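You operate a simulated robot arm through the tools that you are given. There is no shell and no other tool. Be economical: measure what you need, move in short steps, check, and stop when the job is done.

Carry out the task below with a simulated robot arm. There is one attempt and no reset: what you move stays moved.

TASK
Take the succulent from the dining table top and leave it on top of the top board. Then put the glass two on top of the blue nut can.
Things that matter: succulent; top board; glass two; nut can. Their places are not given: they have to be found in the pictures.

It is judged by the outcome, as a careful person would: the job done as asked, and still so three seconds after it is handed in. It fails if anything else is knocked over, pushed out of place, dropped, spilled or broken.

THE ROBOT
A 6-joint arm with a two-finger parallel gripper, fixed in place. Base frame: the origin is at the foot of the arm, x ahead of it, y to its left, z up; the work surface is at about z = 0. Lengths are in m, angles in degrees, forces in N, time in s.
With the tool pointing down near the work surface it reaches from about 0.14 to 0.58 m from the base axis. Its first joint turns from -66.0 to 66.0 degrees. Payload 2.1 kg.
Tool frame: the origin (TCP) lies between the finger pads and is the grasp point; the fingertips stand 0.03 m ahead of it; z points along the fingers, y is the line along which they close. The gripper opens to 0.094 m. The fingers are 0.028 m wide and 0.01 m thick; the gripper's body (0.05 by 0.096 m) begins 0.055 m behind the TCP.
Orientation is told as [roll, pitch, yaw] about the base's x, y, z axes, in that order, counted from this pose: with the fingers straight down and closing along the base's y, the tool's x points along the base's -x, its y along +y and its z along -z.

THE INTERFACE
- The arm moves only by the tool apply_moves. Its argument "increments" is text: rows parted by semicolons, each of 7 numbers parted by spaces: the turn, a rotation vector about the base's x, y, z in degrees, then the shift along the base's x, y, z in m, then the closure, from 0 (fully open) to 1 (shut). In form: rx ry rz dx dy dz grip; .... A call has 1 to 12 rows; each row shifts and turns the commanded pose from where the row before left it. A row lasts 0.2 s, in which the tool goes at most 0.05 m and 8.6 degrees; a call with a longer step from one row to the next is refused whole, and so is a gripper value outside its range. A pose out of reach is approached as far as the arm can. The call stops where the force on the tool passes 40 N (or 10 N more than at its start, if that is more) or the arm is blocked; 0.2 s more then pass. The fingers move at their own pace (about 0.072 m/s each) and stop on an object; they squeeze with about 41 N. The grip force told is the motor's: it shows also when the fingers shut on nothing. Time passes only in rows, and 0.2 s behind the last, so rows that do not move let the fingers close. It gives the time, the measured TCP pose, the force on the tool (base axes), the opening and the grip force at its end, in the units of the frame above (readings bear some noise), and new pictures: "show" is both (left out), scene, wrist or none.
- Cameras (640 x 400 px; columns grow to the right, rows downward): "scene" is fixed at [0.0592, -0.369, 0.4942]; the picture's right is [0.70, -0.71, 0.00], its down [-0.39, -0.38, -0.84] and it looks along [0.60, 0.59, -0.55] (base axes); focal length 252 px, centre (320, 200). "wrist" rides on the gripper at [-0.037, 0, -0.058] in the tool frame; the picture's right is [0.00, -1.00, 0.00], its down [0.97, 0.00, -0.24] and it looks along [0.24, 0.00, 0.97] (tool axes); focal length 218 px, centre (320, 200).
- probe_pixels(camera, pixels): for up to 12 pixels [column, row] of the newest picture of that camera ("zoom" is the newest enlarged one), the place [x, y, z] in the base frame of the surface seen there, good to about 0.002 m, but the place of the scene camera against the robot may be out by one fixed shift of up to 0.018 m in any direction. No time passes.
- close_up(camera, box): a new picture of the part [left, top, right, bottom] of that camera's present view, enlarged. No time passes.
- sign_off(): hands the job in; it is judged then, once.

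Work in short steps. Measure before you move; look again where a grasp or a placing could have gone wrong, and mend it. You have 80 turns and 120 pictures in all, the two below and enlarged ones among them. Open the gripper and draw the arm clear of the work before you hand the job in, unless the task says otherwise; then end with one line.

The tools are called after ">>>" as name(argument=value, ...) on one line, values as JSON. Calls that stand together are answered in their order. apply_moves: Moves the arm, as the interface text tells. Its arguments: {"type":"object","properties":{"increments":{"type":"string"},"show":{"type":"string","enum":["both","scene","wrist","none"]}},"required":["increments"]} The other tools are called the same way: probe_pixels (camera, pixels) gives the place of the surface under pixels of a picture; close_up (camera, box) takes an enlarged picture of a part of a camera's view; sign_off () hands the job in.

At the start:

```text
clock: 0.0
ee_pos: [0.3619, 0.0083, 0.3616]
tcp_rot: [0.0, -0.1, 0.0]
force: [-0.5, -0.2, -0.1]
grip_width: 0.094
grasp_force: 0.1
```

scene: 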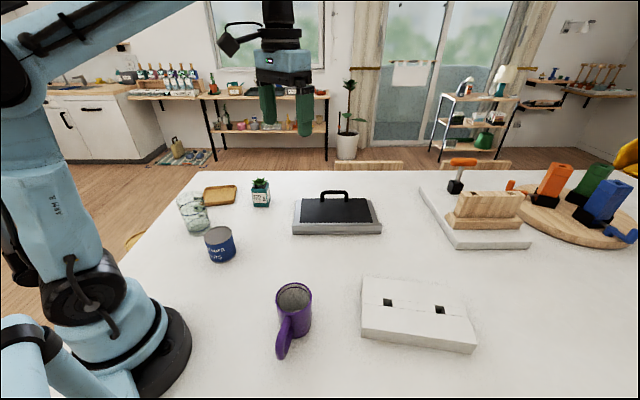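
wrist: 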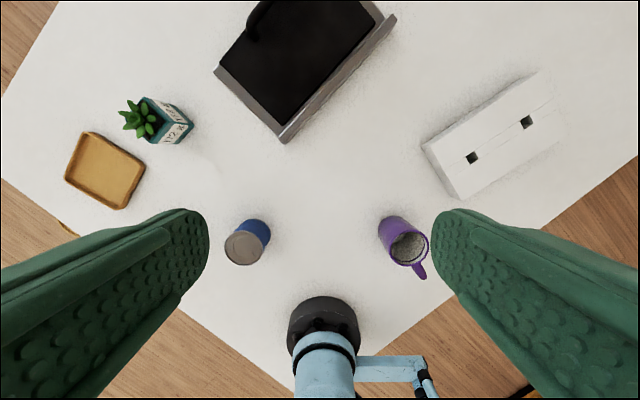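

I'll look closely at the glass, the succulent and the boards before measuring.

>>> close_up(camera="scene", box=[160, 165, 290, 270])

>>> close_up(camera="scene", box=[400, 140, 640, 270])

>>> close_up(camera="scene", box=[280, 170, 500, 370])

```text
3.81 times, centred on (225, 218) of scene
```

zoom: 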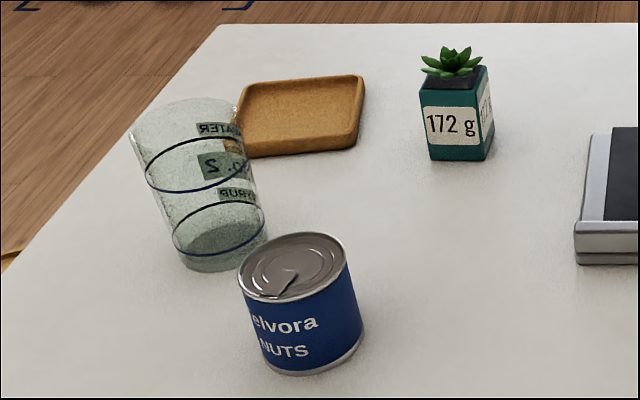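

```text
2.67 times, centred on (520, 205) of scene
```

zoom: 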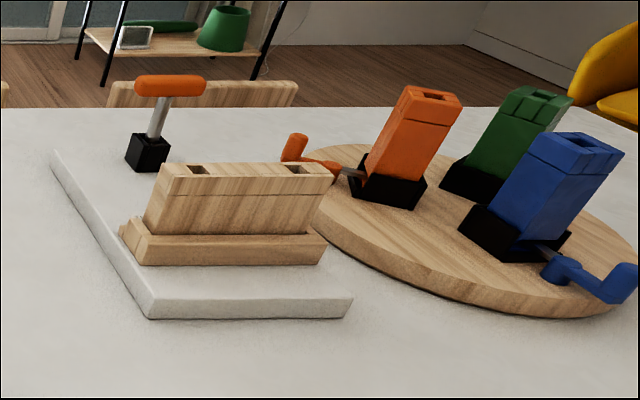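

```text
2.00 times, centred on (390, 270) of scene
```

zoom: 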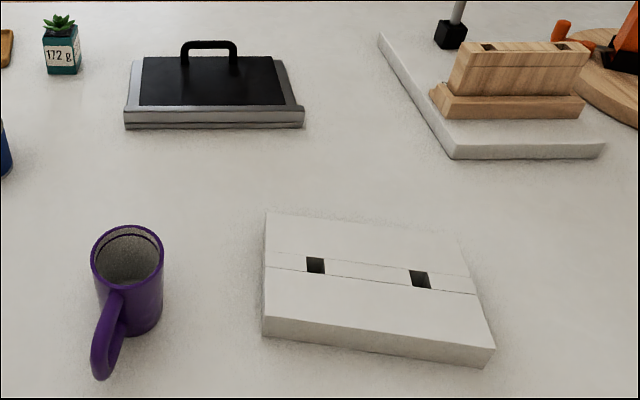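

Two candidates for "top board": the white slab with two slots and the wooden piece. I'll measure everything.

>>> close_up(camera="scene", box=[350, 260, 490, 360])

>>> close_up(camera="wrist", box=[400, 60, 580, 210])

>>> probe_pixels(camera="scene", pixels=[[375, 285], [455, 300], [362, 320], [362, 341], [470, 340], [472, 352], [488, 195], [485, 225], [510, 240], [330, 212], [380, 225], [220, 195]])

>>> probe_pixels(camera="wrist", pixels=[[440, 150], [540, 85], [545, 130], [465, 190], [500, 140], [145, 120], [170, 135], [190, 127], [152, 142], [246, 247], [253, 228], [105, 170]])

```text
4.00 times, centred on (420, 310) of scene
```

zoom: 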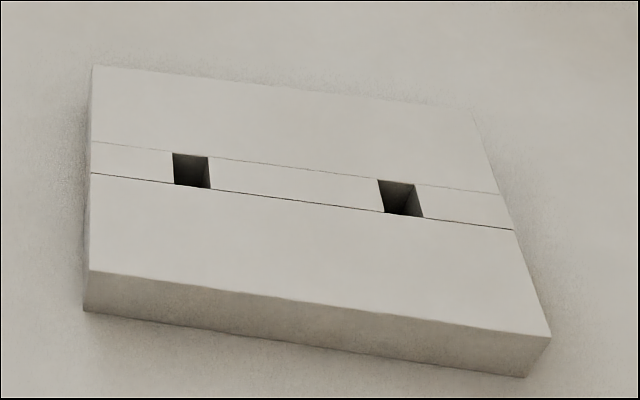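

```text
2.67 times, centred on (490, 135) of wrist
```

zoom: 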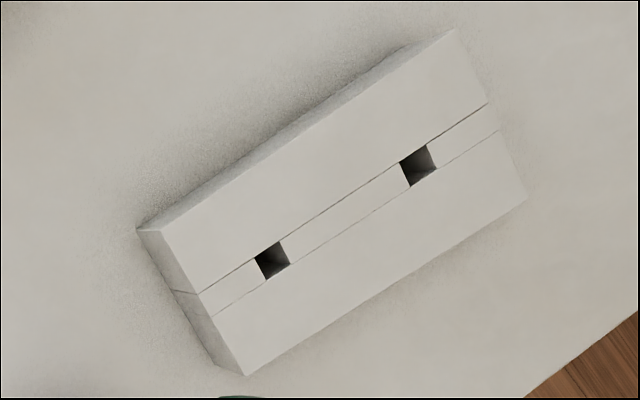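

```text
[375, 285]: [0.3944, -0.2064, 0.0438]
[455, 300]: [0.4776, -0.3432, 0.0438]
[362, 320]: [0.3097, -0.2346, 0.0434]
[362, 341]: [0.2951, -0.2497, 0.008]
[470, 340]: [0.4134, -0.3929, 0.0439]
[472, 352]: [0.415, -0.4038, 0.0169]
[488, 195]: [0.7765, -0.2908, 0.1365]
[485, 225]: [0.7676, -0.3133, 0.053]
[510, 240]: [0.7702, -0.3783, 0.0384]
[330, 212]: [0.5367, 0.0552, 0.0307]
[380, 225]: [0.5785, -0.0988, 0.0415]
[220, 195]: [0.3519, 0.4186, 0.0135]
```

```text
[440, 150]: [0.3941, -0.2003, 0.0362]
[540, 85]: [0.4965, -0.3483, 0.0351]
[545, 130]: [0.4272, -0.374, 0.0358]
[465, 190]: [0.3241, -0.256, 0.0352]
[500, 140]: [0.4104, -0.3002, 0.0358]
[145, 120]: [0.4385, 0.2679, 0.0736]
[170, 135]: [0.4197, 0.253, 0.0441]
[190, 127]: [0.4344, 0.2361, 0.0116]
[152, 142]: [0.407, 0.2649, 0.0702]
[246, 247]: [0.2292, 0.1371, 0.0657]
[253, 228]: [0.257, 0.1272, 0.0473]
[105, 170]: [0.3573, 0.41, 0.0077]
```

>>> close_up(camera="scene", box=[280, 180, 400, 250])

>>> close_up(camera="wrist", box=[100, 80, 220, 160])

>>> close_up(camera="wrist", box=[200, 0, 400, 150])

```text
5.33 times, centred on (340, 215) of scene
```

zoom: 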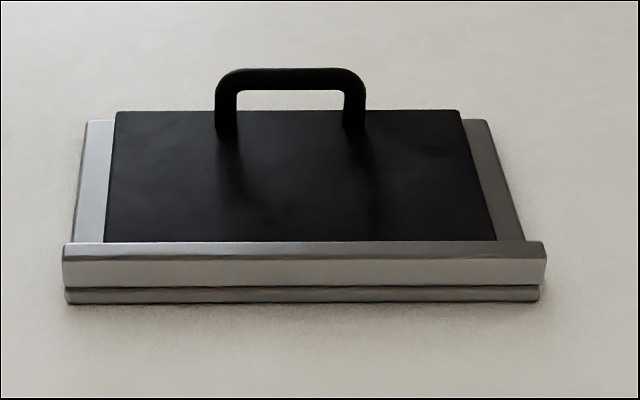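

```text
5.00 times, centred on (160, 120) of wrist
```

zoom: 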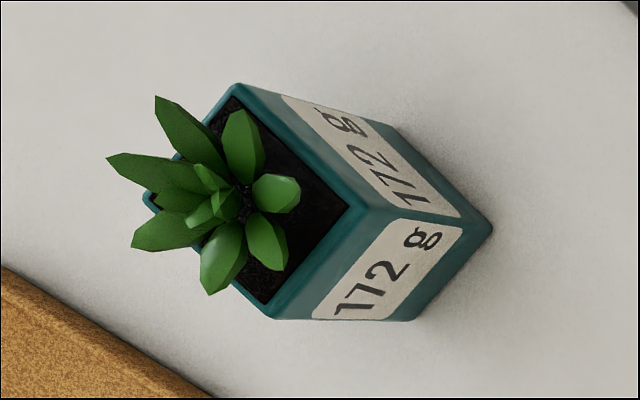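

```text
2.67 times, centred on (300, 75) of wrist
```

zoom: 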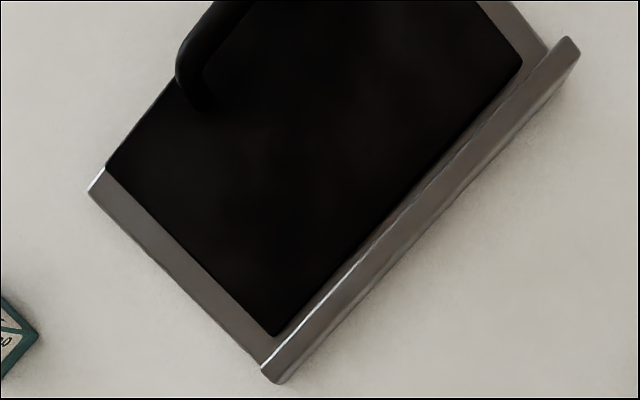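

The white slab (top board) is about centre (0.405,-0.30), top z≈0.036. Now I measure the succulent pot's corners and the glass and can.

>>> probe_pixels(camera="wrist", pixels=[[144, 99], [167, 121.6], [151, 141], [192, 126], [178, 142.5], [177, 105], [172, 133], [240, 263], [262, 237], [231, 235], [248, 235]])

>>> probe_pixels(camera="scene", pixels=[[181, 199], [206, 193], [198, 230], [204, 210], [192, 205], [206, 232], [231, 231], [219, 240], [218, 227], [252, 205], [268, 205], [262, 195]])

```text
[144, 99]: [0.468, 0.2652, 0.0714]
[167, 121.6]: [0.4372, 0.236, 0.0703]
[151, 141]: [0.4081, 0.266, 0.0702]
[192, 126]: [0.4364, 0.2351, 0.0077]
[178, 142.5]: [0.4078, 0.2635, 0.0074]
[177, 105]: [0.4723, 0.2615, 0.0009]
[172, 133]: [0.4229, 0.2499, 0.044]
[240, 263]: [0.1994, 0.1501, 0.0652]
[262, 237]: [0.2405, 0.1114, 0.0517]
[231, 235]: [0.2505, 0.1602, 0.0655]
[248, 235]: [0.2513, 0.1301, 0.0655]
```

```text
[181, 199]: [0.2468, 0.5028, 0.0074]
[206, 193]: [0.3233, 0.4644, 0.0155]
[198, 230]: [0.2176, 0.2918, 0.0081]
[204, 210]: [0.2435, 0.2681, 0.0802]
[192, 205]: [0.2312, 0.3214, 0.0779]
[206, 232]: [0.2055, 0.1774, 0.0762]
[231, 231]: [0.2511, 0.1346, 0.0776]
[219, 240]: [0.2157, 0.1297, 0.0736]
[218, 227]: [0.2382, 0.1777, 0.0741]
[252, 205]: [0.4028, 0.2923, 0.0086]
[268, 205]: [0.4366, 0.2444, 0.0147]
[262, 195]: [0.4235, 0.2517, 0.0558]
```

Pot is a 42 mm cube-ish at (0.438,0.2655), turned 45°, top z≈0.07. I check plant height, tray, and slab corners.

>>> probe_pixels(camera="wrist", pixels=[[142, 122], [138, 120], [135, 104], [125, 113], [148, 110], [156, 119], [143, 134], [137, 123], [92, 134], [145, 165], [123, 208], [320, 330]])

>>> probe_pixels(camera="scene", pixels=[[258, 179], [262, 181], [264, 183], [257, 184], [381, 287], [419, 306], [441, 310]])

```text
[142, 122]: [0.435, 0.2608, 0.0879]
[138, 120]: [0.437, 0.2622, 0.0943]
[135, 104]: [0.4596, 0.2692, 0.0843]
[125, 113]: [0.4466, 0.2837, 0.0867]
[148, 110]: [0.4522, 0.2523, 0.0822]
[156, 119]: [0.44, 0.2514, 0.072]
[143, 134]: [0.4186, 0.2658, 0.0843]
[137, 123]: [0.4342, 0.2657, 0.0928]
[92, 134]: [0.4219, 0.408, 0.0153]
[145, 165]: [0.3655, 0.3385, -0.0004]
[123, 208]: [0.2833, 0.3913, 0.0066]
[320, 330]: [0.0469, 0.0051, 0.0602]
```

```text
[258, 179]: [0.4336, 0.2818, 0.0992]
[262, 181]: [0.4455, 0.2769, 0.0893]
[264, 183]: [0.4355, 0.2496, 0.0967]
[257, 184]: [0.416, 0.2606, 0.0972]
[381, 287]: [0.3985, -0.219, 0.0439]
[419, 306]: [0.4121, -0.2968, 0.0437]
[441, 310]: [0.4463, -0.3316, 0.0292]
```

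Plant tops out at about z=0.096, so TCP at z≈0.05 clears the body. Moving above the pot with yaw −46°.

>>> apply_moves(increments="0 0 -5.75 0.0095 0.0322 -0.0202 0;0 0 -5.75 0.0095 0.0322 -0.0202 0;0 0 -5.75 0.0095 0.0322 -0.0202 0;0 0 -5.75 0.0095 0.0322 -0.0202 0;0 0 -5.75 0.0095 0.0322 -0.0202 0;0 0 -5.75 0.0095 0.0322 -0.0202 0;0 0 -5.75 0.0095 0.0322 -0.0202 0;0 0 -5.75 0.0095 0.0322 -0.0202 0;0 0 0 0 0 0 0")

```text
clock: 2.0
ee_pos: [0.4405, 0.2648, 0.1994]
tcp_rot: [-0.1, -0.1, -46.1]
force: [0.9, 0.4, 0.6]
grip_width: 0.0936
grasp_force: 0.1
```

scene: 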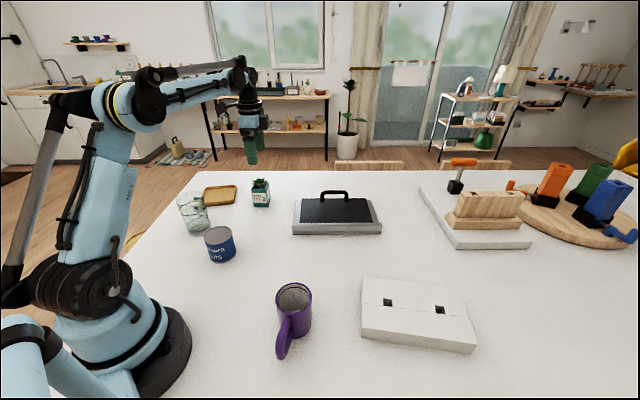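
wrist: 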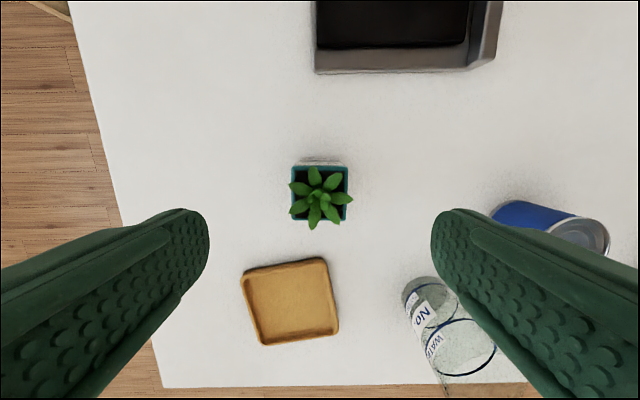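

Aligned nicely with pot at (320,193). Probe the pot and the glass from here.

>>> probe_pixels(camera="wrist", pixels=[[293, 168], [346, 168], [347, 219], [293, 219], [420, 283], [405, 300], [495, 350], [445, 378], [425, 320], [465, 320], [433, 365], [440, 300]])

>>> close_up(camera="wrist", box=[380, 240, 540, 400])

```text
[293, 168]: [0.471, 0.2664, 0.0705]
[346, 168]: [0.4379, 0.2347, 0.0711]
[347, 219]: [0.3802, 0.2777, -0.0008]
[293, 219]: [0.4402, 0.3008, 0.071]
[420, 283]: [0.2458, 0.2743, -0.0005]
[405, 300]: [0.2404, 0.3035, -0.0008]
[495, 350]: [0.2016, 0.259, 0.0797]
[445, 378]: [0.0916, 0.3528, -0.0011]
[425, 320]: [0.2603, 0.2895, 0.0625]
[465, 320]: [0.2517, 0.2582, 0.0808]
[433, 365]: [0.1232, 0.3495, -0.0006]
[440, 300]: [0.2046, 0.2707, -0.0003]
```

```text
2.50 times, centred on (460, 320) of wrist
```

zoom: 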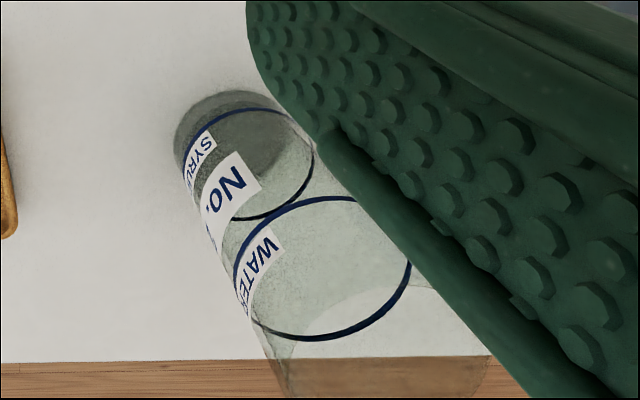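

Pot centre ≈(0.439,0.267); descend to z=0.05 and grip.

>>> apply_moves(increments="0 0 0 -0.001 0.002 -0.04 0;0 0 0 0 0 -0.04 0;0 0 0 0 0 -0.035 0;0 0 0 0 0 -0.02 0;0 0 0 0 0 -0.014 0;0 0 0 0 0 0 0")

```text
clock: 3.4
ee_pos: [0.4391, 0.2682, 0.0503]
tcp_rot: [-0.2, -0.1, -45.9]
force: [-0.8, -0.7, 0.7]
grip_width: 0.094
grasp_force: 0.1
```

scene: 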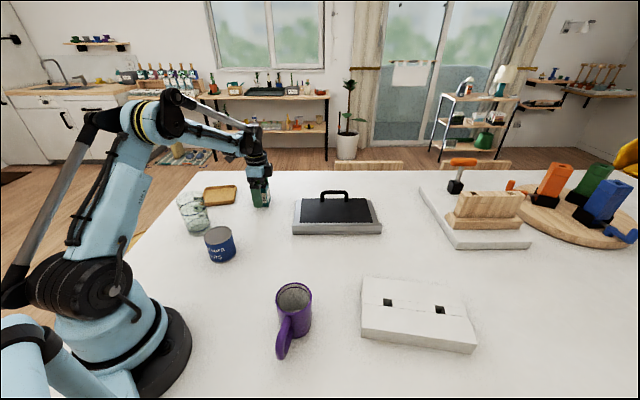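
wrist: 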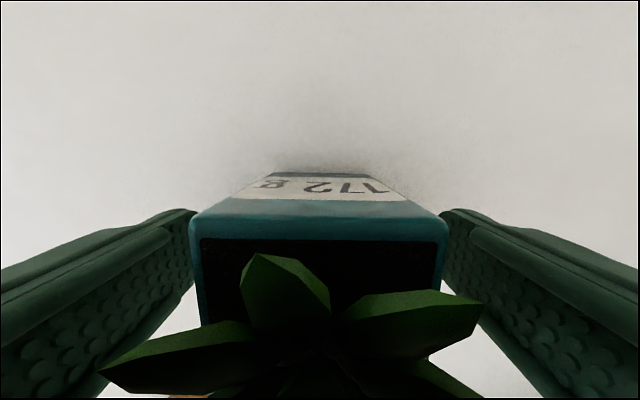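

>>> apply_moves(increments="0 0 0 0 0 0 0.7;0 0 0 0 0 0 0.7;0 0 0 0 0 0 0.7;0 0 0 0 0 0 0.7;0 0 0 0 0 0.02 0.7;0 0 0 0 0 0.03 0.7;0 0 0 0 0 0 0.7")

```text
clock: 5.0
ee_pos: [0.4359, 0.2676, 0.1018]
tcp_rot: [-0.1, 0.0, -46.1]
force: [-1.5, -0.3, -1.8]
grip_width: 0.0538
grasp_force: 40.8
```

scene: 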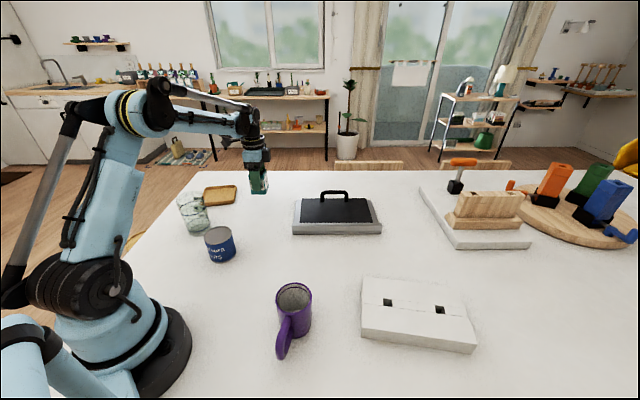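
wrist: 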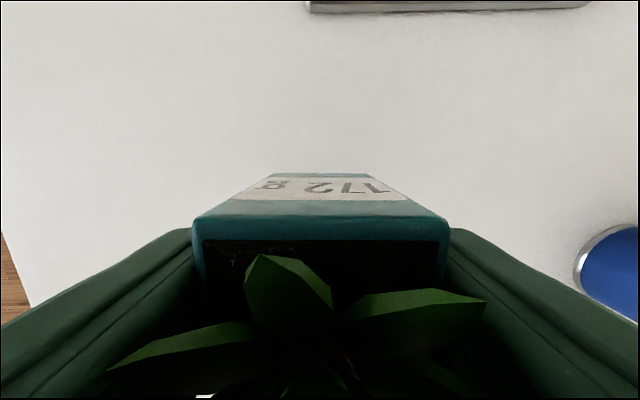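

Gripped (pot bottom ≈0.05 below TCP). Lift and carry toward the slab centre (0.41,−0.30).

>>> apply_moves(increments="0 0 0 0 0 0.04 0.7;0 0 0 0 0 0.04 0.7;0 0 0 -0.002 -0.04 0.02 0.7;0 0 0 -0.002 -0.046 0 0.7;0 0 0 -0.002 -0.046 0 0.7;0 0 0 -0.002 -0.046 0 0.7;0 0 0 -0.002 -0.046 0 0.7;0 0 0 -0.002 -0.046 0 0.7;0 0 0 -0.002 -0.046 0 0.7;0 0 0 -0.002 -0.046 0 0.7;0 0 0 -0.002 -0.046 0 0.7;0 0 0 -0.002 -0.046 0 0.7", show="none")

>>> apply_moves(increments="0 0 0 -0.002 -0.046 0 0.7;0 0 0 -0.002 -0.046 0 0.7;0 0 0 -0.002 -0.015 0 0.7;0 0 0 0 0 0 0.7")

```text
clock: 7.6
ee_pos: [0.4211, -0.1861, 0.2038]
tcp_rot: [0.0, -0.1, -46.1]
force: [0.3, -0.3, -1.6]
grip_width: 0.0538
grasp_force: 40.7
```

```text
clock: 8.6
ee_pos: [0.4127, -0.2913, 0.2042]
tcp_rot: [0.0, -0.2, -46.0]
force: [-1.2, -1.1, -1.2]
grip_width: 0.0539
grasp_force: 41.3
```

scene: 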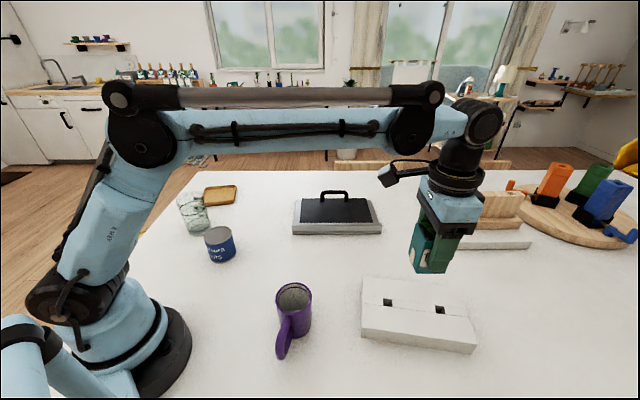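
wrist: 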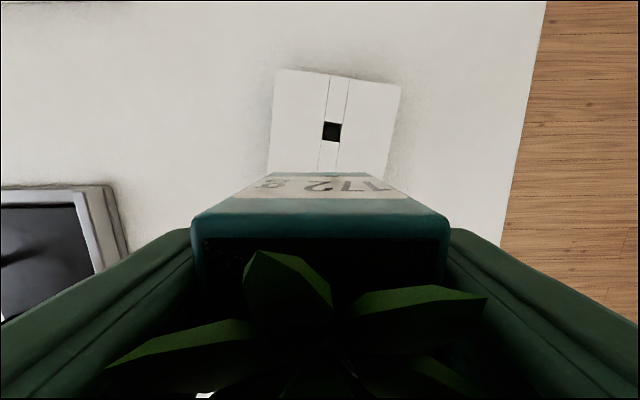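

Verify slab placement from the wrist view.

>>> probe_pixels(camera="wrist", pixels=[[279, 72], [398, 86], [322, 142], [342, 125], [272, 160], [388, 165], [300, 120], [365, 130]])

```text
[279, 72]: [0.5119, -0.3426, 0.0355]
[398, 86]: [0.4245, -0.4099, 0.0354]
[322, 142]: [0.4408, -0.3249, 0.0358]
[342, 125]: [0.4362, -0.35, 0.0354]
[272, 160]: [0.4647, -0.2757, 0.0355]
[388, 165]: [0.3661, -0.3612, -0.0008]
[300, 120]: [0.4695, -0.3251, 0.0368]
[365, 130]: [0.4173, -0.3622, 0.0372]
```

Slab centre ≈(0.41,−0.298). Lower to just above contact.

>>> apply_moves(increments="0 0 0 -0.001 -0.006 -0.04 0.7;0 0 0 0 0 -0.04 0.7;0 0 0 0 0 -0.025 0.7;0 0 0 0 0 -0.008 0.7;0 0 0 0 0 -0.003 0.7;0 0 0 0 0 0 0.7")

```text
clock: 10.0
ee_pos: [0.412, -0.3001, 0.0873]
tcp_rot: [-0.2, -0.2, -45.9]
force: [-1.6, 0.6, 8.9]
grip_width: 0.0539
grasp_force: 41.0
```

scene: 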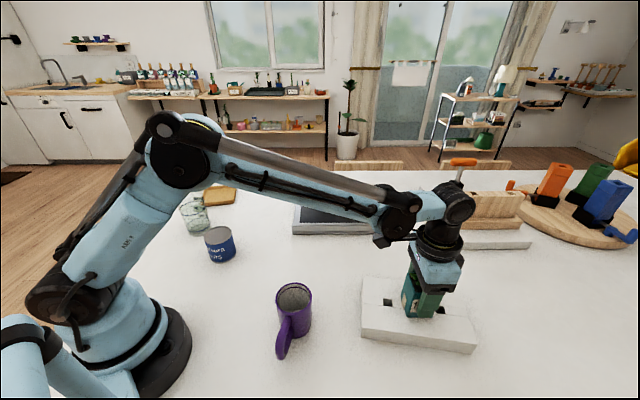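
wrist: 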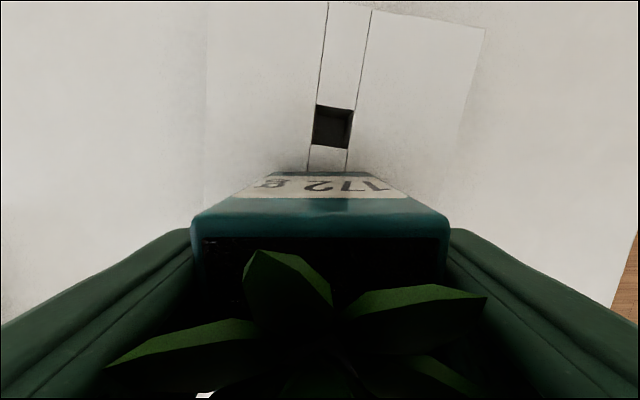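

Contact felt (8.9 N up). Open and rise.

>>> apply_moves(increments="0 0 0 0 0 0 0.4;0 0 0 0 0 0 0;0 0 0 0 0 0 0;0 0 0 0 0 0 0;0 0 0 0 0 0.03 0;0 0 0 0 0 0.04 0;0 0 0 0 0 0.04 0;0 0 0 0 0 0.04 0;0 0 0 0 0 0 0")

```text
clock: 12.0
ee_pos: [0.4122, -0.2993, 0.2375]
tcp_rot: [-0.1, -0.1, -46.0]
force: [-0.2, -0.4, -0.1]
grip_width: 0.0939
grasp_force: 0.1
```

scene: 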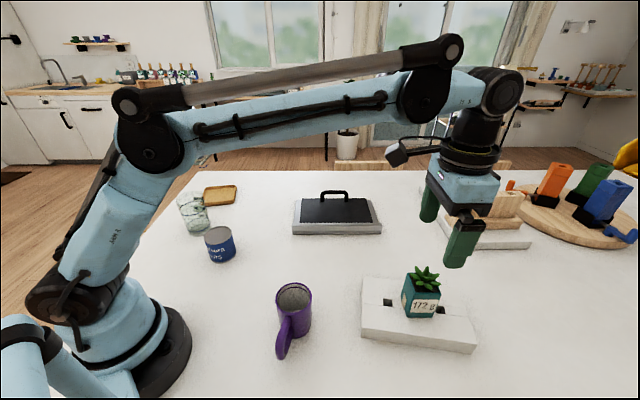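
wrist: 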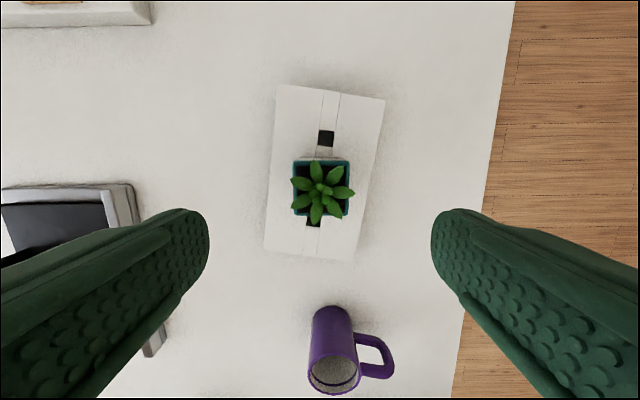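

Succulent stands on the board. Now swing up to view the glass from above.

>>> apply_moves(increments="0 0 4 0 0 0.045 0;0 0 4 -0.005 0.02 0.04 0;0 0 4 -0.015 0.045 0.005 0;0 0 4 -0.015 0.045 0 0;0 0 4 -0.015 0.045 0 0;0 0 4 -0.015 0.045 0 0;0 0 4 -0.015 0.045 0 0;0 0 4 -0.015 0.045 0 0;0 0 4 -0.015 0.045 0 0;0 0 4 -0.015 0.045 0 0;0 0 4 -0.015 0.045 0 0;0 0 2 -0.015 0.045 0 0", show="none")

>>> apply_moves(increments="0 0 0 0 0.045 0 0;0 0 0 0 0.045 0 0;0 0 0 0 0 0 0")

```text
clock: 14.6
ee_pos: [0.2546, 0.1685, 0.3228]
tcp_rot: [-0.1, -0.1, 0.0]
force: [-0.3, -0.3, 0.5]
grip_width: 0.0942
grasp_force: 0.1
```

```text
clock: 15.4
ee_pos: [0.2579, 0.2598, 0.323]
tcp_rot: [-0.2, -0.1, 0.0]
force: [-0.7, -1.5, -0.4]
grip_width: 0.0941
grasp_force: 0.1
```

scene: 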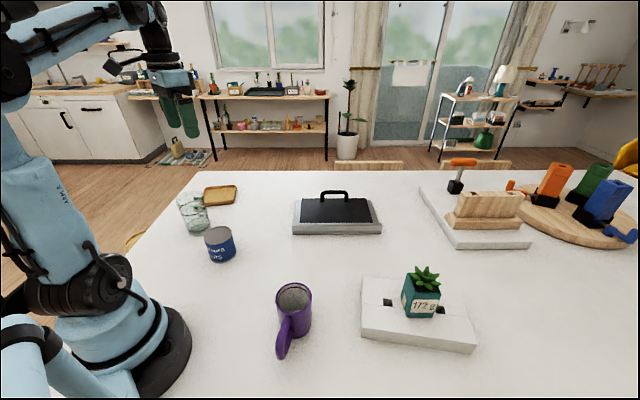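
wrist: 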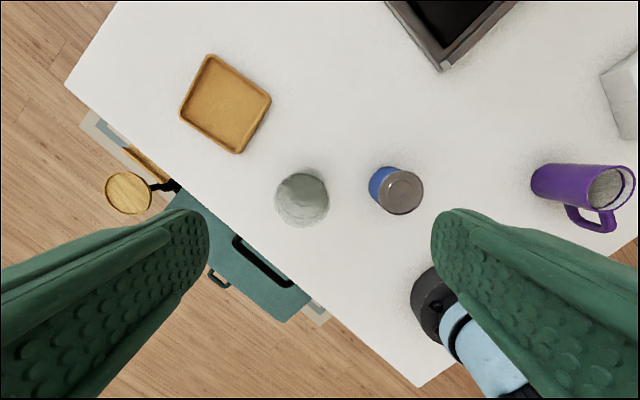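

>>> close_up(camera="wrist", box=[250, 140, 450, 250])

>>> probe_pixels(camera="wrist", pixels=[[302, 173], [275, 200], [302, 226], [329, 200], [302, 200], [300, 185], [376, 192], [423, 192], [400, 168], [400, 215], [400, 192], [372, 180]])

```text
3.20 times, centred on (350, 195) of wrist
```

zoom: 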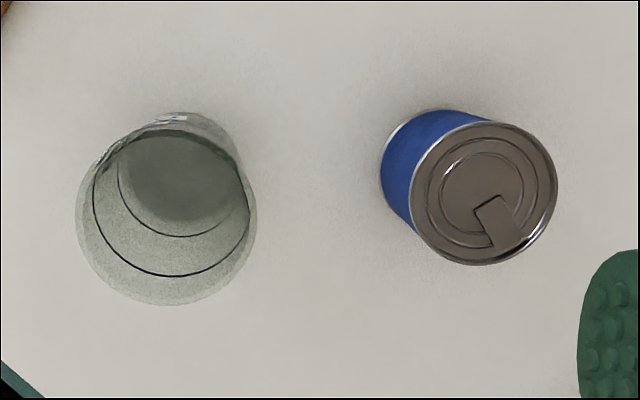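

```text
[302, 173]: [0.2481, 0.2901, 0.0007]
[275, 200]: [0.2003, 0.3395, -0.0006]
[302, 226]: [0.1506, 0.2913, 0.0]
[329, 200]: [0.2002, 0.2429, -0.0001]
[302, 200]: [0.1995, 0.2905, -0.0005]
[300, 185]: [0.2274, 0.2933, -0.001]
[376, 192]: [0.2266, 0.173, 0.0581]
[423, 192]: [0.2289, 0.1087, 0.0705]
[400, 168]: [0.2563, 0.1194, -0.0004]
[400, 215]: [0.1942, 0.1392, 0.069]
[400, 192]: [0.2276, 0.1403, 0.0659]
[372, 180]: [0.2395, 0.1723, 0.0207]
```

Glass axis ≈(0.2255,0.283), height ≈0.10, Ø≈0.073; can centre ≈(0.228,0.139), top z≈0.066. Move over the glass and check.

>>> apply_moves(increments="0 0 0 -0.011 0.008 -0.04 0;0 0 0 -0.011 0.008 -0.04 0;0 0 0 -0.0105 0.0075 -0.04 0;0 0 0 0 0 0 0")

```text
clock: 16.4
ee_pos: [0.2264, 0.2845, 0.2034]
tcp_rot: [-0.1, -0.1, 0.0]
force: [0.0, -0.2, 0.4]
grip_width: 0.0939
grasp_force: 0.0
```

scene: 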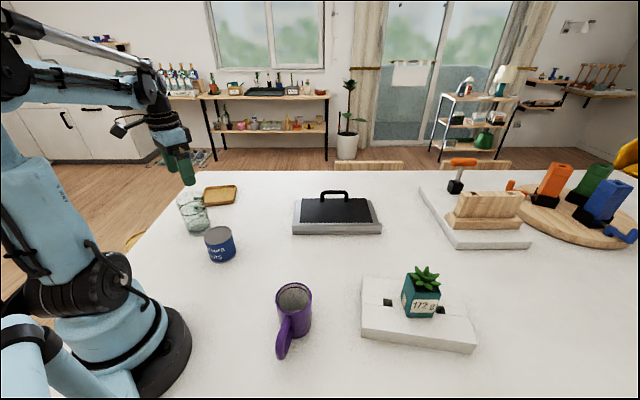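
wrist: 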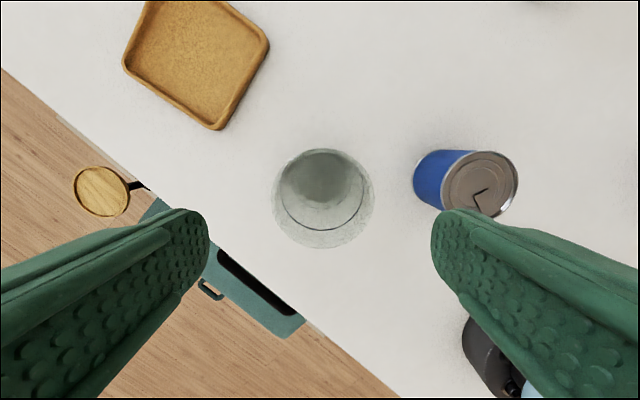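

Rim centred at (323,199): shift −2.5 mm in y, then descend to z=0.068.

>>> apply_moves(increments="0 0 0 -0.001 -0.0025 -0.035 0;0 0 0 0 0 -0.03 0;0 0 0 0 0 -0.02 0;0 0 0 0 0 -0.02 0;0 0 0 0 0 -0.02 0;0 0 0 0 0 -0.01 0;0 0 0 0 0 0 0")

```text
clock: 18.0
ee_pos: [0.2212, 0.2808, 0.0709]
tcp_rot: [0.0, -0.1, 0.0]
force: [0.2, 0.9, -0.2]
grip_width: 0.0938
grasp_force: 0.0
```

scene: 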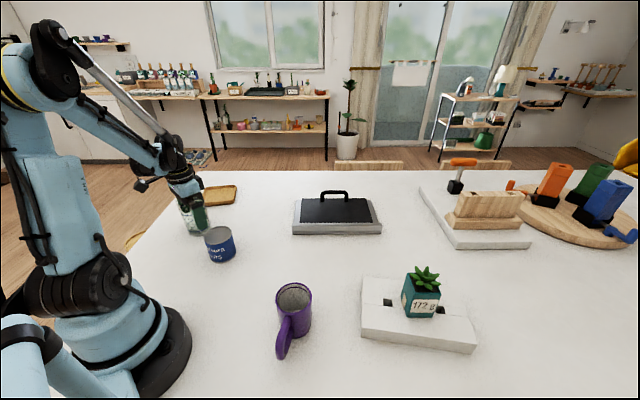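
wrist: 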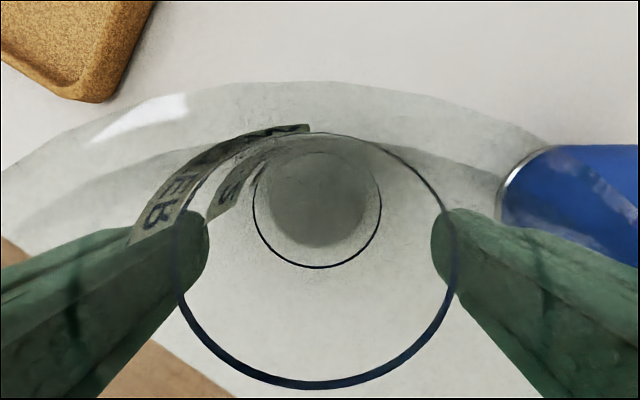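

Fingers straddle the glass. Nudge +4 mm in x and close.

>>> apply_moves(increments="0 0 0 0.004 0 -0.002 0;0 0 0 0 0 0 0.15;0 0 0 0 0 0 0.3;0 0 0 0 0 0 0.4;0 0 0 0 0 0 0.4;0 0 0 0 0 0 0.4")

```text
clock: 19.4
ee_pos: [0.226, 0.2814, 0.0673]
tcp_rot: [-0.1, -0.1, 0.0]
force: [0.3, 0.7, -0.2]
grip_width: 0.0701
grasp_force: 41.0
```

scene: 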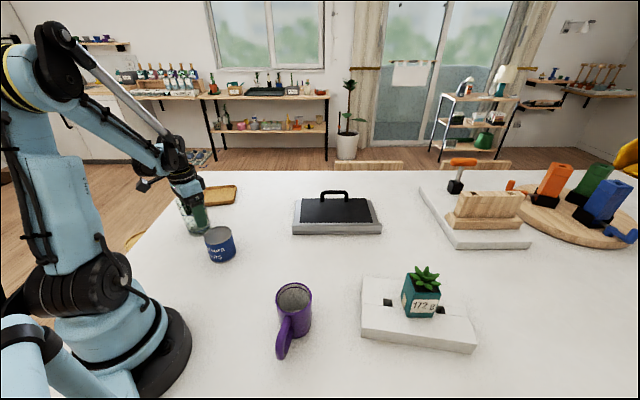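
wrist: 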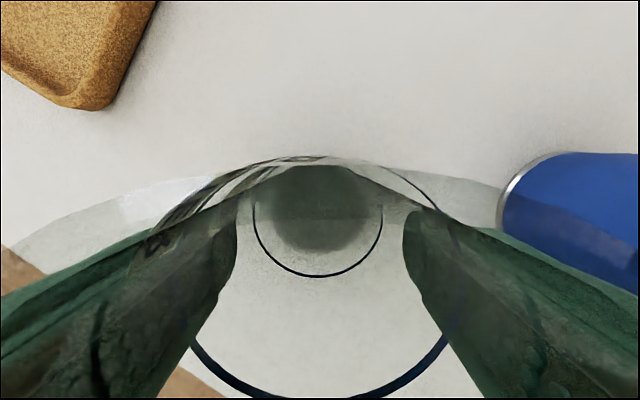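

Firm grip at 70 mm width. Lift straight up gently.

>>> apply_moves(increments="0 0 0 0 0 0.01 0.4;0 0 0 0 0 0.02 0.4;0 0 0 0 0 0.03 0.4;0 0 0 0 0 0.03 0.4;0 0 0 0 0 0.03 0.4;0 0 0 0 0 0 0.4")

```text
clock: 20.8
ee_pos: [0.2271, 0.2823, 0.1885]
tcp_rot: [-0.1, -0.1, 0.0]
force: [-0.9, 0.6, -2.6]
grip_width: 0.0697
grasp_force: 41.0
```

scene: 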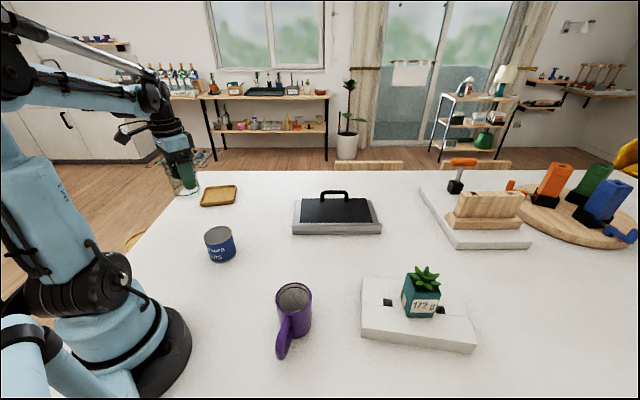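
wrist: 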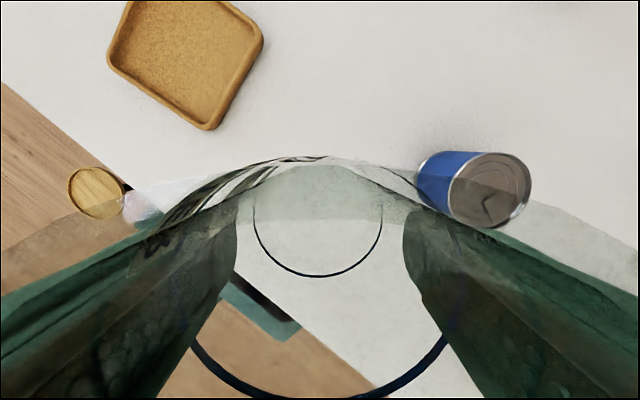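

Glass held upright. Move over the can at (0.228,0.139).

>>> apply_moves(increments="0 0 0 0 -0.025 0 0.4;0 0 0 0 -0.03 0 0.4;0 0 0 0 -0.03 0 0.4;0 0 0 0 -0.03 0 0.4;0 0 0 0.001 -0.0275 0 0.4;0 0 0 0 0 0 0.4;0 0 0 0 0 0 0.4")

>>> close_up(camera="scene", box=[160, 150, 290, 270])

>>> close_up(camera="wrist", box=[200, 100, 460, 300])

```text
clock: 22.4
ee_pos: [0.2293, 0.1358, 0.1878]
tcp_rot: [-0.2, -0.1, 0.0]
force: [0.3, -0.4, -2.6]
grip_width: 0.0698
grasp_force: 40.8
```

scene: 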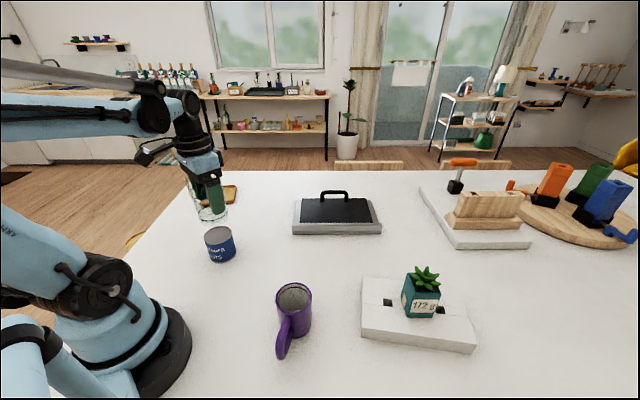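
wrist: 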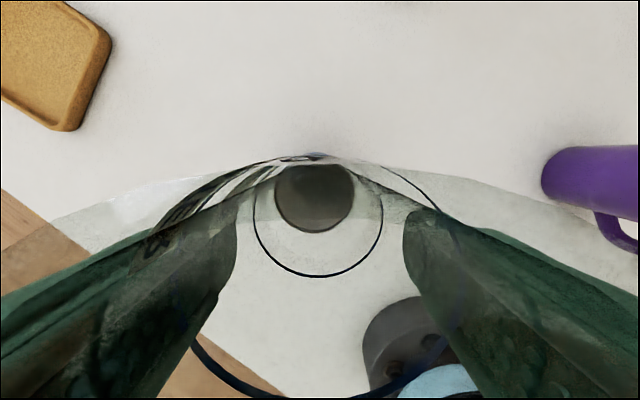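

```text
3.33 times, centred on (225, 210) of scene
```

zoom: 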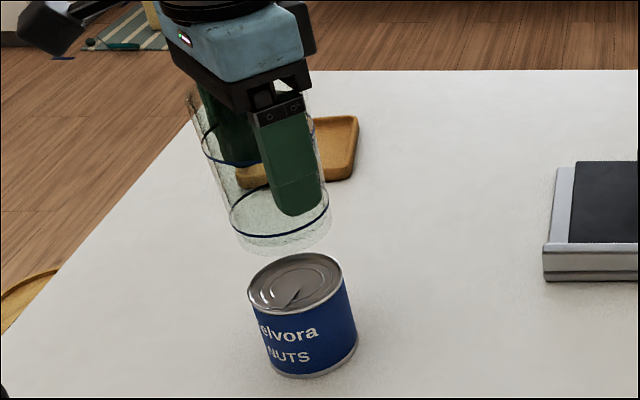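

```text
2.00 times, centred on (330, 200) of wrist
```

zoom: 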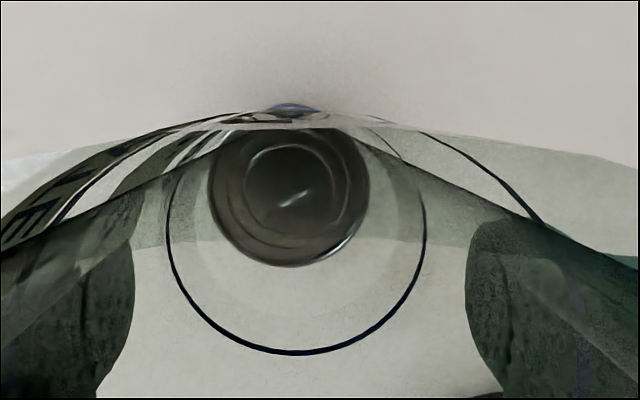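

Can centre projects at wrist px (315,196) → (0.226,0.1395). Correct by (−0.0025,+0.0035) and descend to just above contact.

>>> apply_moves(increments="0 0 0 -0.0025 0.0035 -0.015 0.4;0 0 0 0 0 -0.02 0.4;0 0 0 0 0 -0.01 0.4;0 0 0 0 0 0 0.4;0 0 0 0 0 0 0.4", show="both")

>>> close_up(camera="scene", box=[160, 150, 290, 270])

>>> close_up(camera="wrist", box=[200, 100, 460, 300])

```text
clock: 23.6
ee_pos: [0.2244, 0.1432, 0.1422]
tcp_rot: [-0.1, -0.1, -0.1]
force: [-0.2, -0.2, -2.8]
grip_width: 0.0697
grasp_force: 40.8
```

scene: 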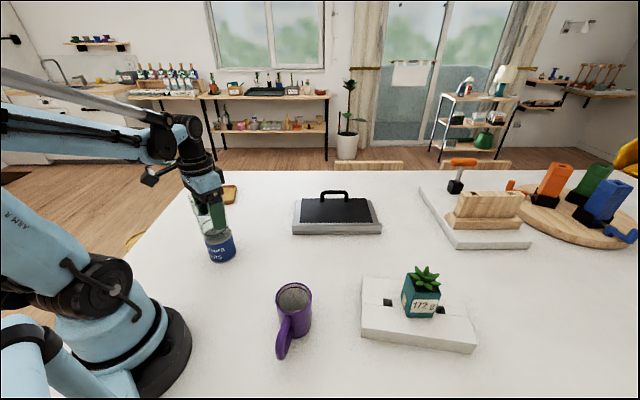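
wrist: 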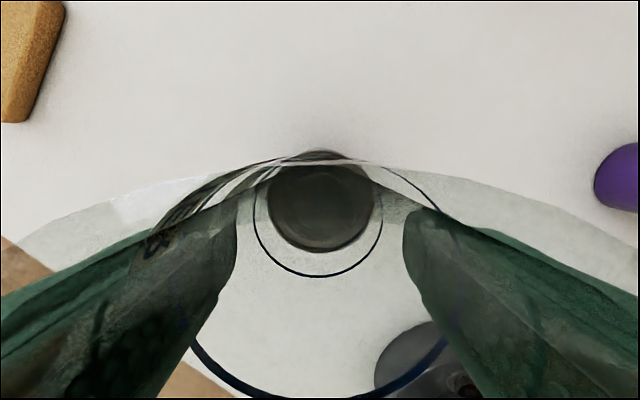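

```text
3.33 times, centred on (225, 210) of scene
```

zoom: 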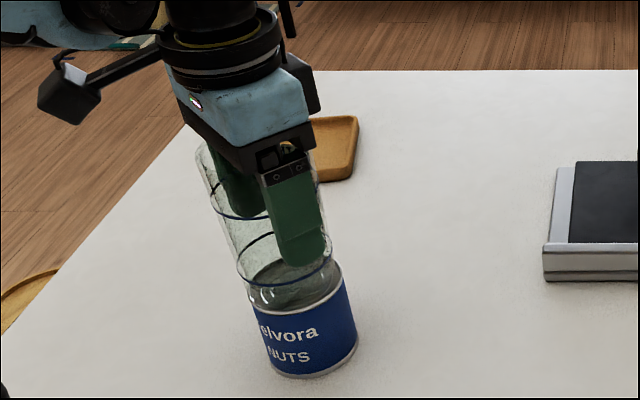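

```text
2.00 times, centred on (330, 200) of wrist
```

zoom: 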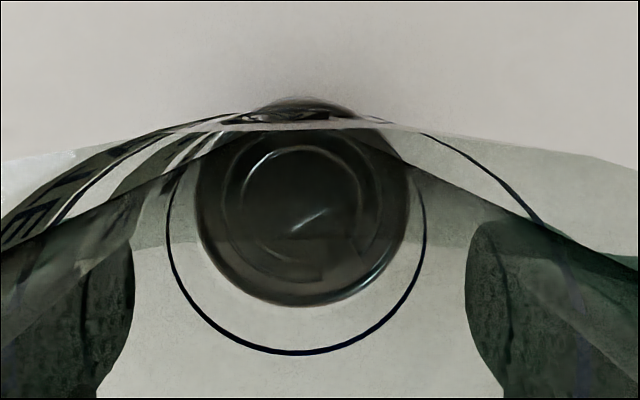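

Can appears ~3 mm ahead (+x) and 1.5 mm right of the glass; correct and look.

>>> apply_moves(increments="0 0 0 0.003 -0.0015 0 0.4;0 0 0 0 0 -0.003 0.4;0 0 0 0 0 0 0.4", show="none")

>>> close_up(camera="scene", box=[190, 190, 250, 270])

>>> close_up(camera="wrist", box=[240, 130, 400, 290])

```text
clock: 24.4
ee_pos: [0.2277, 0.1388, 0.1391]
tcp_rot: [-0.2, -0.1, 0.0]
force: [0.3, -0.3, -2.5]
grip_width: 0.0699
grasp_force: 41.0
```

```text
5.00 times, centred on (220, 230) of scene
```

zoom: 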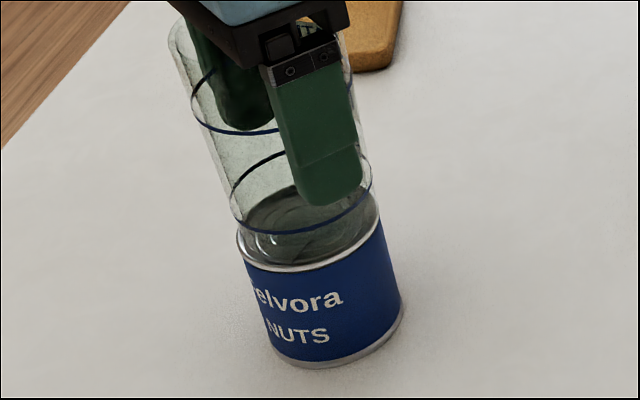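

```text
2.50 times, centred on (320, 210) of wrist
```

zoom: 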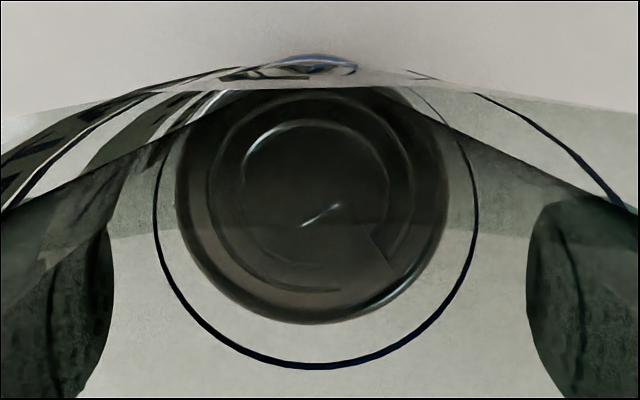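

Well centred. Lower in tiny steps until contact.

>>> apply_moves(increments="0 0 0 0 0 -0.0015 0.4;0 0 0 0 0 -0.0015 0.4;0 0 0 0 0 -0.001 0.4;0 0 0 0 0 0 0.4", show="none")

```text
clock: 25.4
ee_pos: [0.2282, 0.1396, 0.1372]
tcp_rot: [0.0, -0.2, 0.0]
force: [0.1, 0.3, 29.4]
grip_width: 0.0697
grasp_force: 41.0
```

Contact (29 N); relieve slightly.

>>> apply_moves(increments="0 0 0 0 0 0.0012 0.4;0 0 0 0 0 0 0.4")

>>> close_up(camera="scene", box=[190, 190, 250, 270])

```text
clock: 26.0
ee_pos: [0.2281, 0.1401, 0.1374]
tcp_rot: [-0.1, -0.2, 0.0]
force: [1.1, 0.0, 7.5]
grip_width: 0.07
grasp_force: 40.8
```

scene: 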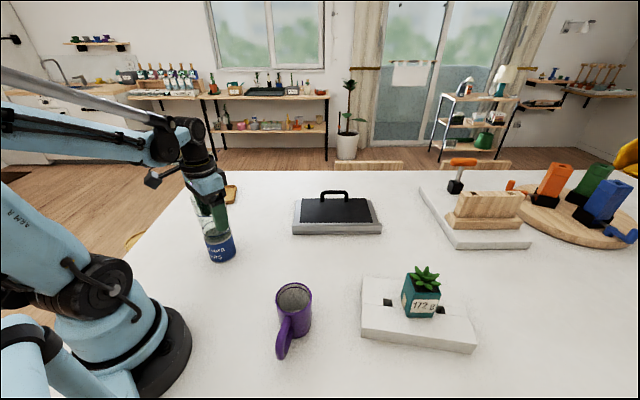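
wrist: 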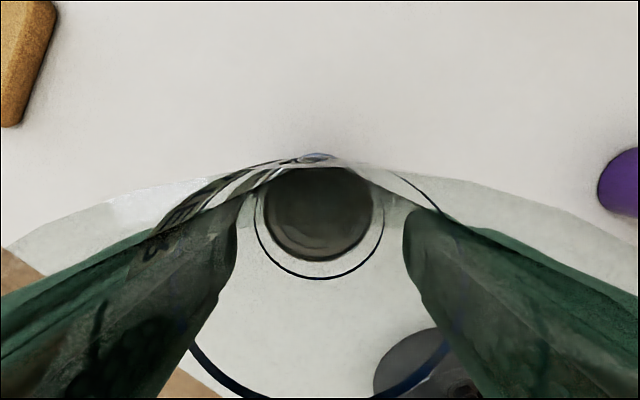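

```text
5.00 times, centred on (220, 230) of scene
```

zoom: 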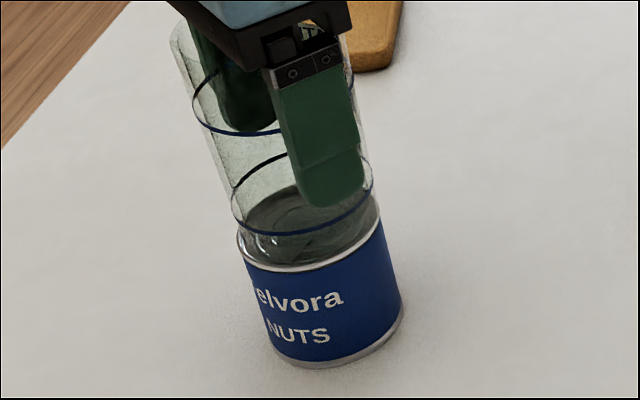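

Seated. Open gradually.

>>> apply_moves(increments="0 0 0 0 0 0 0.22;0 0 0 0 0 0 0.15;0 0 0 0 0 0 0.05;0 0 0 0 0 0 0;0 0 0 0 0 0 0")

```text
clock: 27.2
ee_pos: [0.228, 0.1402, 0.1377]
tcp_rot: [0.0, -0.1, 0.1]
force: [0.2, 0.0, -0.8]
grip_width: 0.094
grasp_force: 0.0
```

scene: 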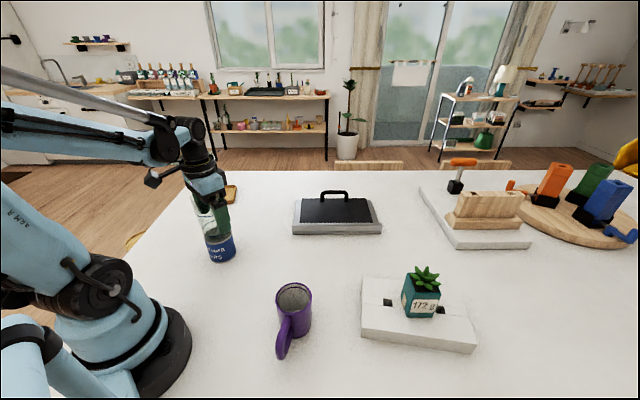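
wrist: 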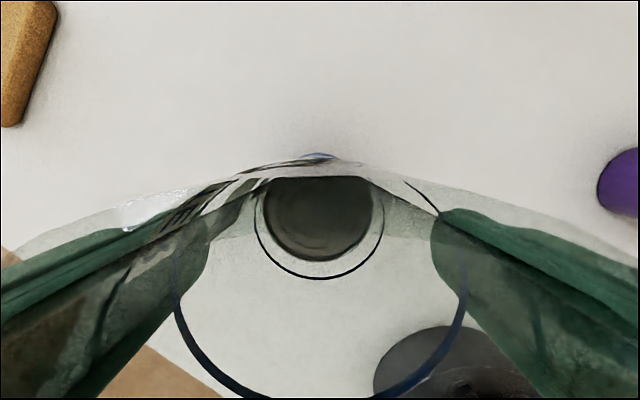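

Released. Rise straight up slowly.

>>> apply_moves(increments="0 0 0 0 0 0.01 0;0 0 0 0 0 0.015 0;0 0 0 0 0 0.02 0;0 0 0 0 0 0.02 0;0 0 0 0 0 0.025 0;0 0 0 0 0 0.03 0;0 0 0 0.01 0 0.04 0;0 0 0 0.01 0 0.04 0;0 0 0 0 0 0 0;0 0 0 0 0 0 0")

>>> close_up(camera="scene", box=[160, 160, 290, 270])

```text
clock: 29.4
ee_pos: [0.2456, 0.1405, 0.3353]
tcp_rot: [-0.1, -0.1, 0.0]
force: [-0.3, 0.4, -0.1]
grip_width: 0.0941
grasp_force: 0.0
```

scene: 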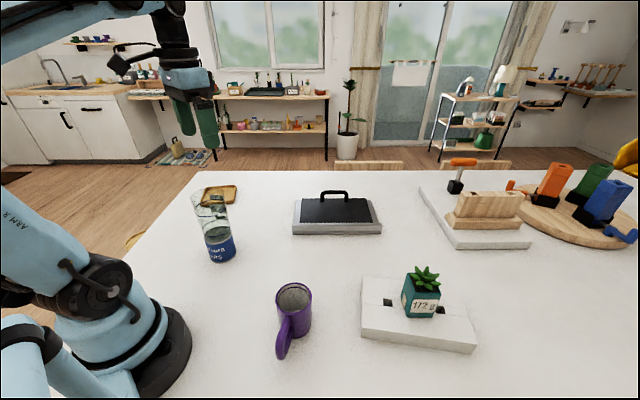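
wrist: 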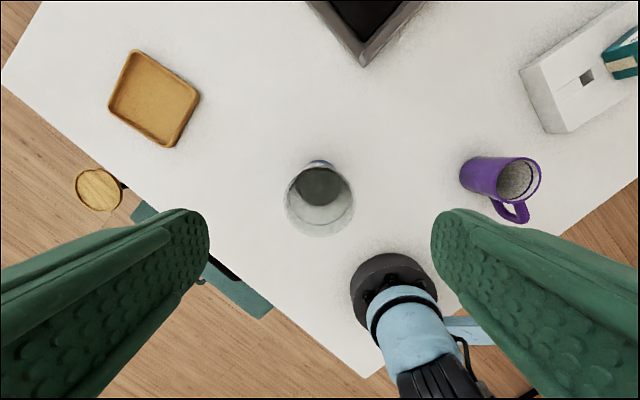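

```text
3.64 times, centred on (225, 215) of scene
```

zoom: 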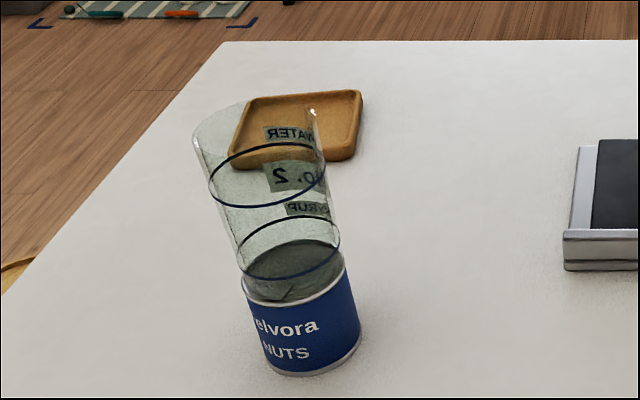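

The glass stands upright on the can, the succulent is on the board, and the arm is clear with the gripper open.

>>> sign_off()

```text
The job is handed in.
```

The succulent is on the white slotted board, which I took to be the "top board", and glass No. 2 is upright on the blue nut can. The gripper is open, the arm is clear, and nothing else looked disturbed in the last pictures.
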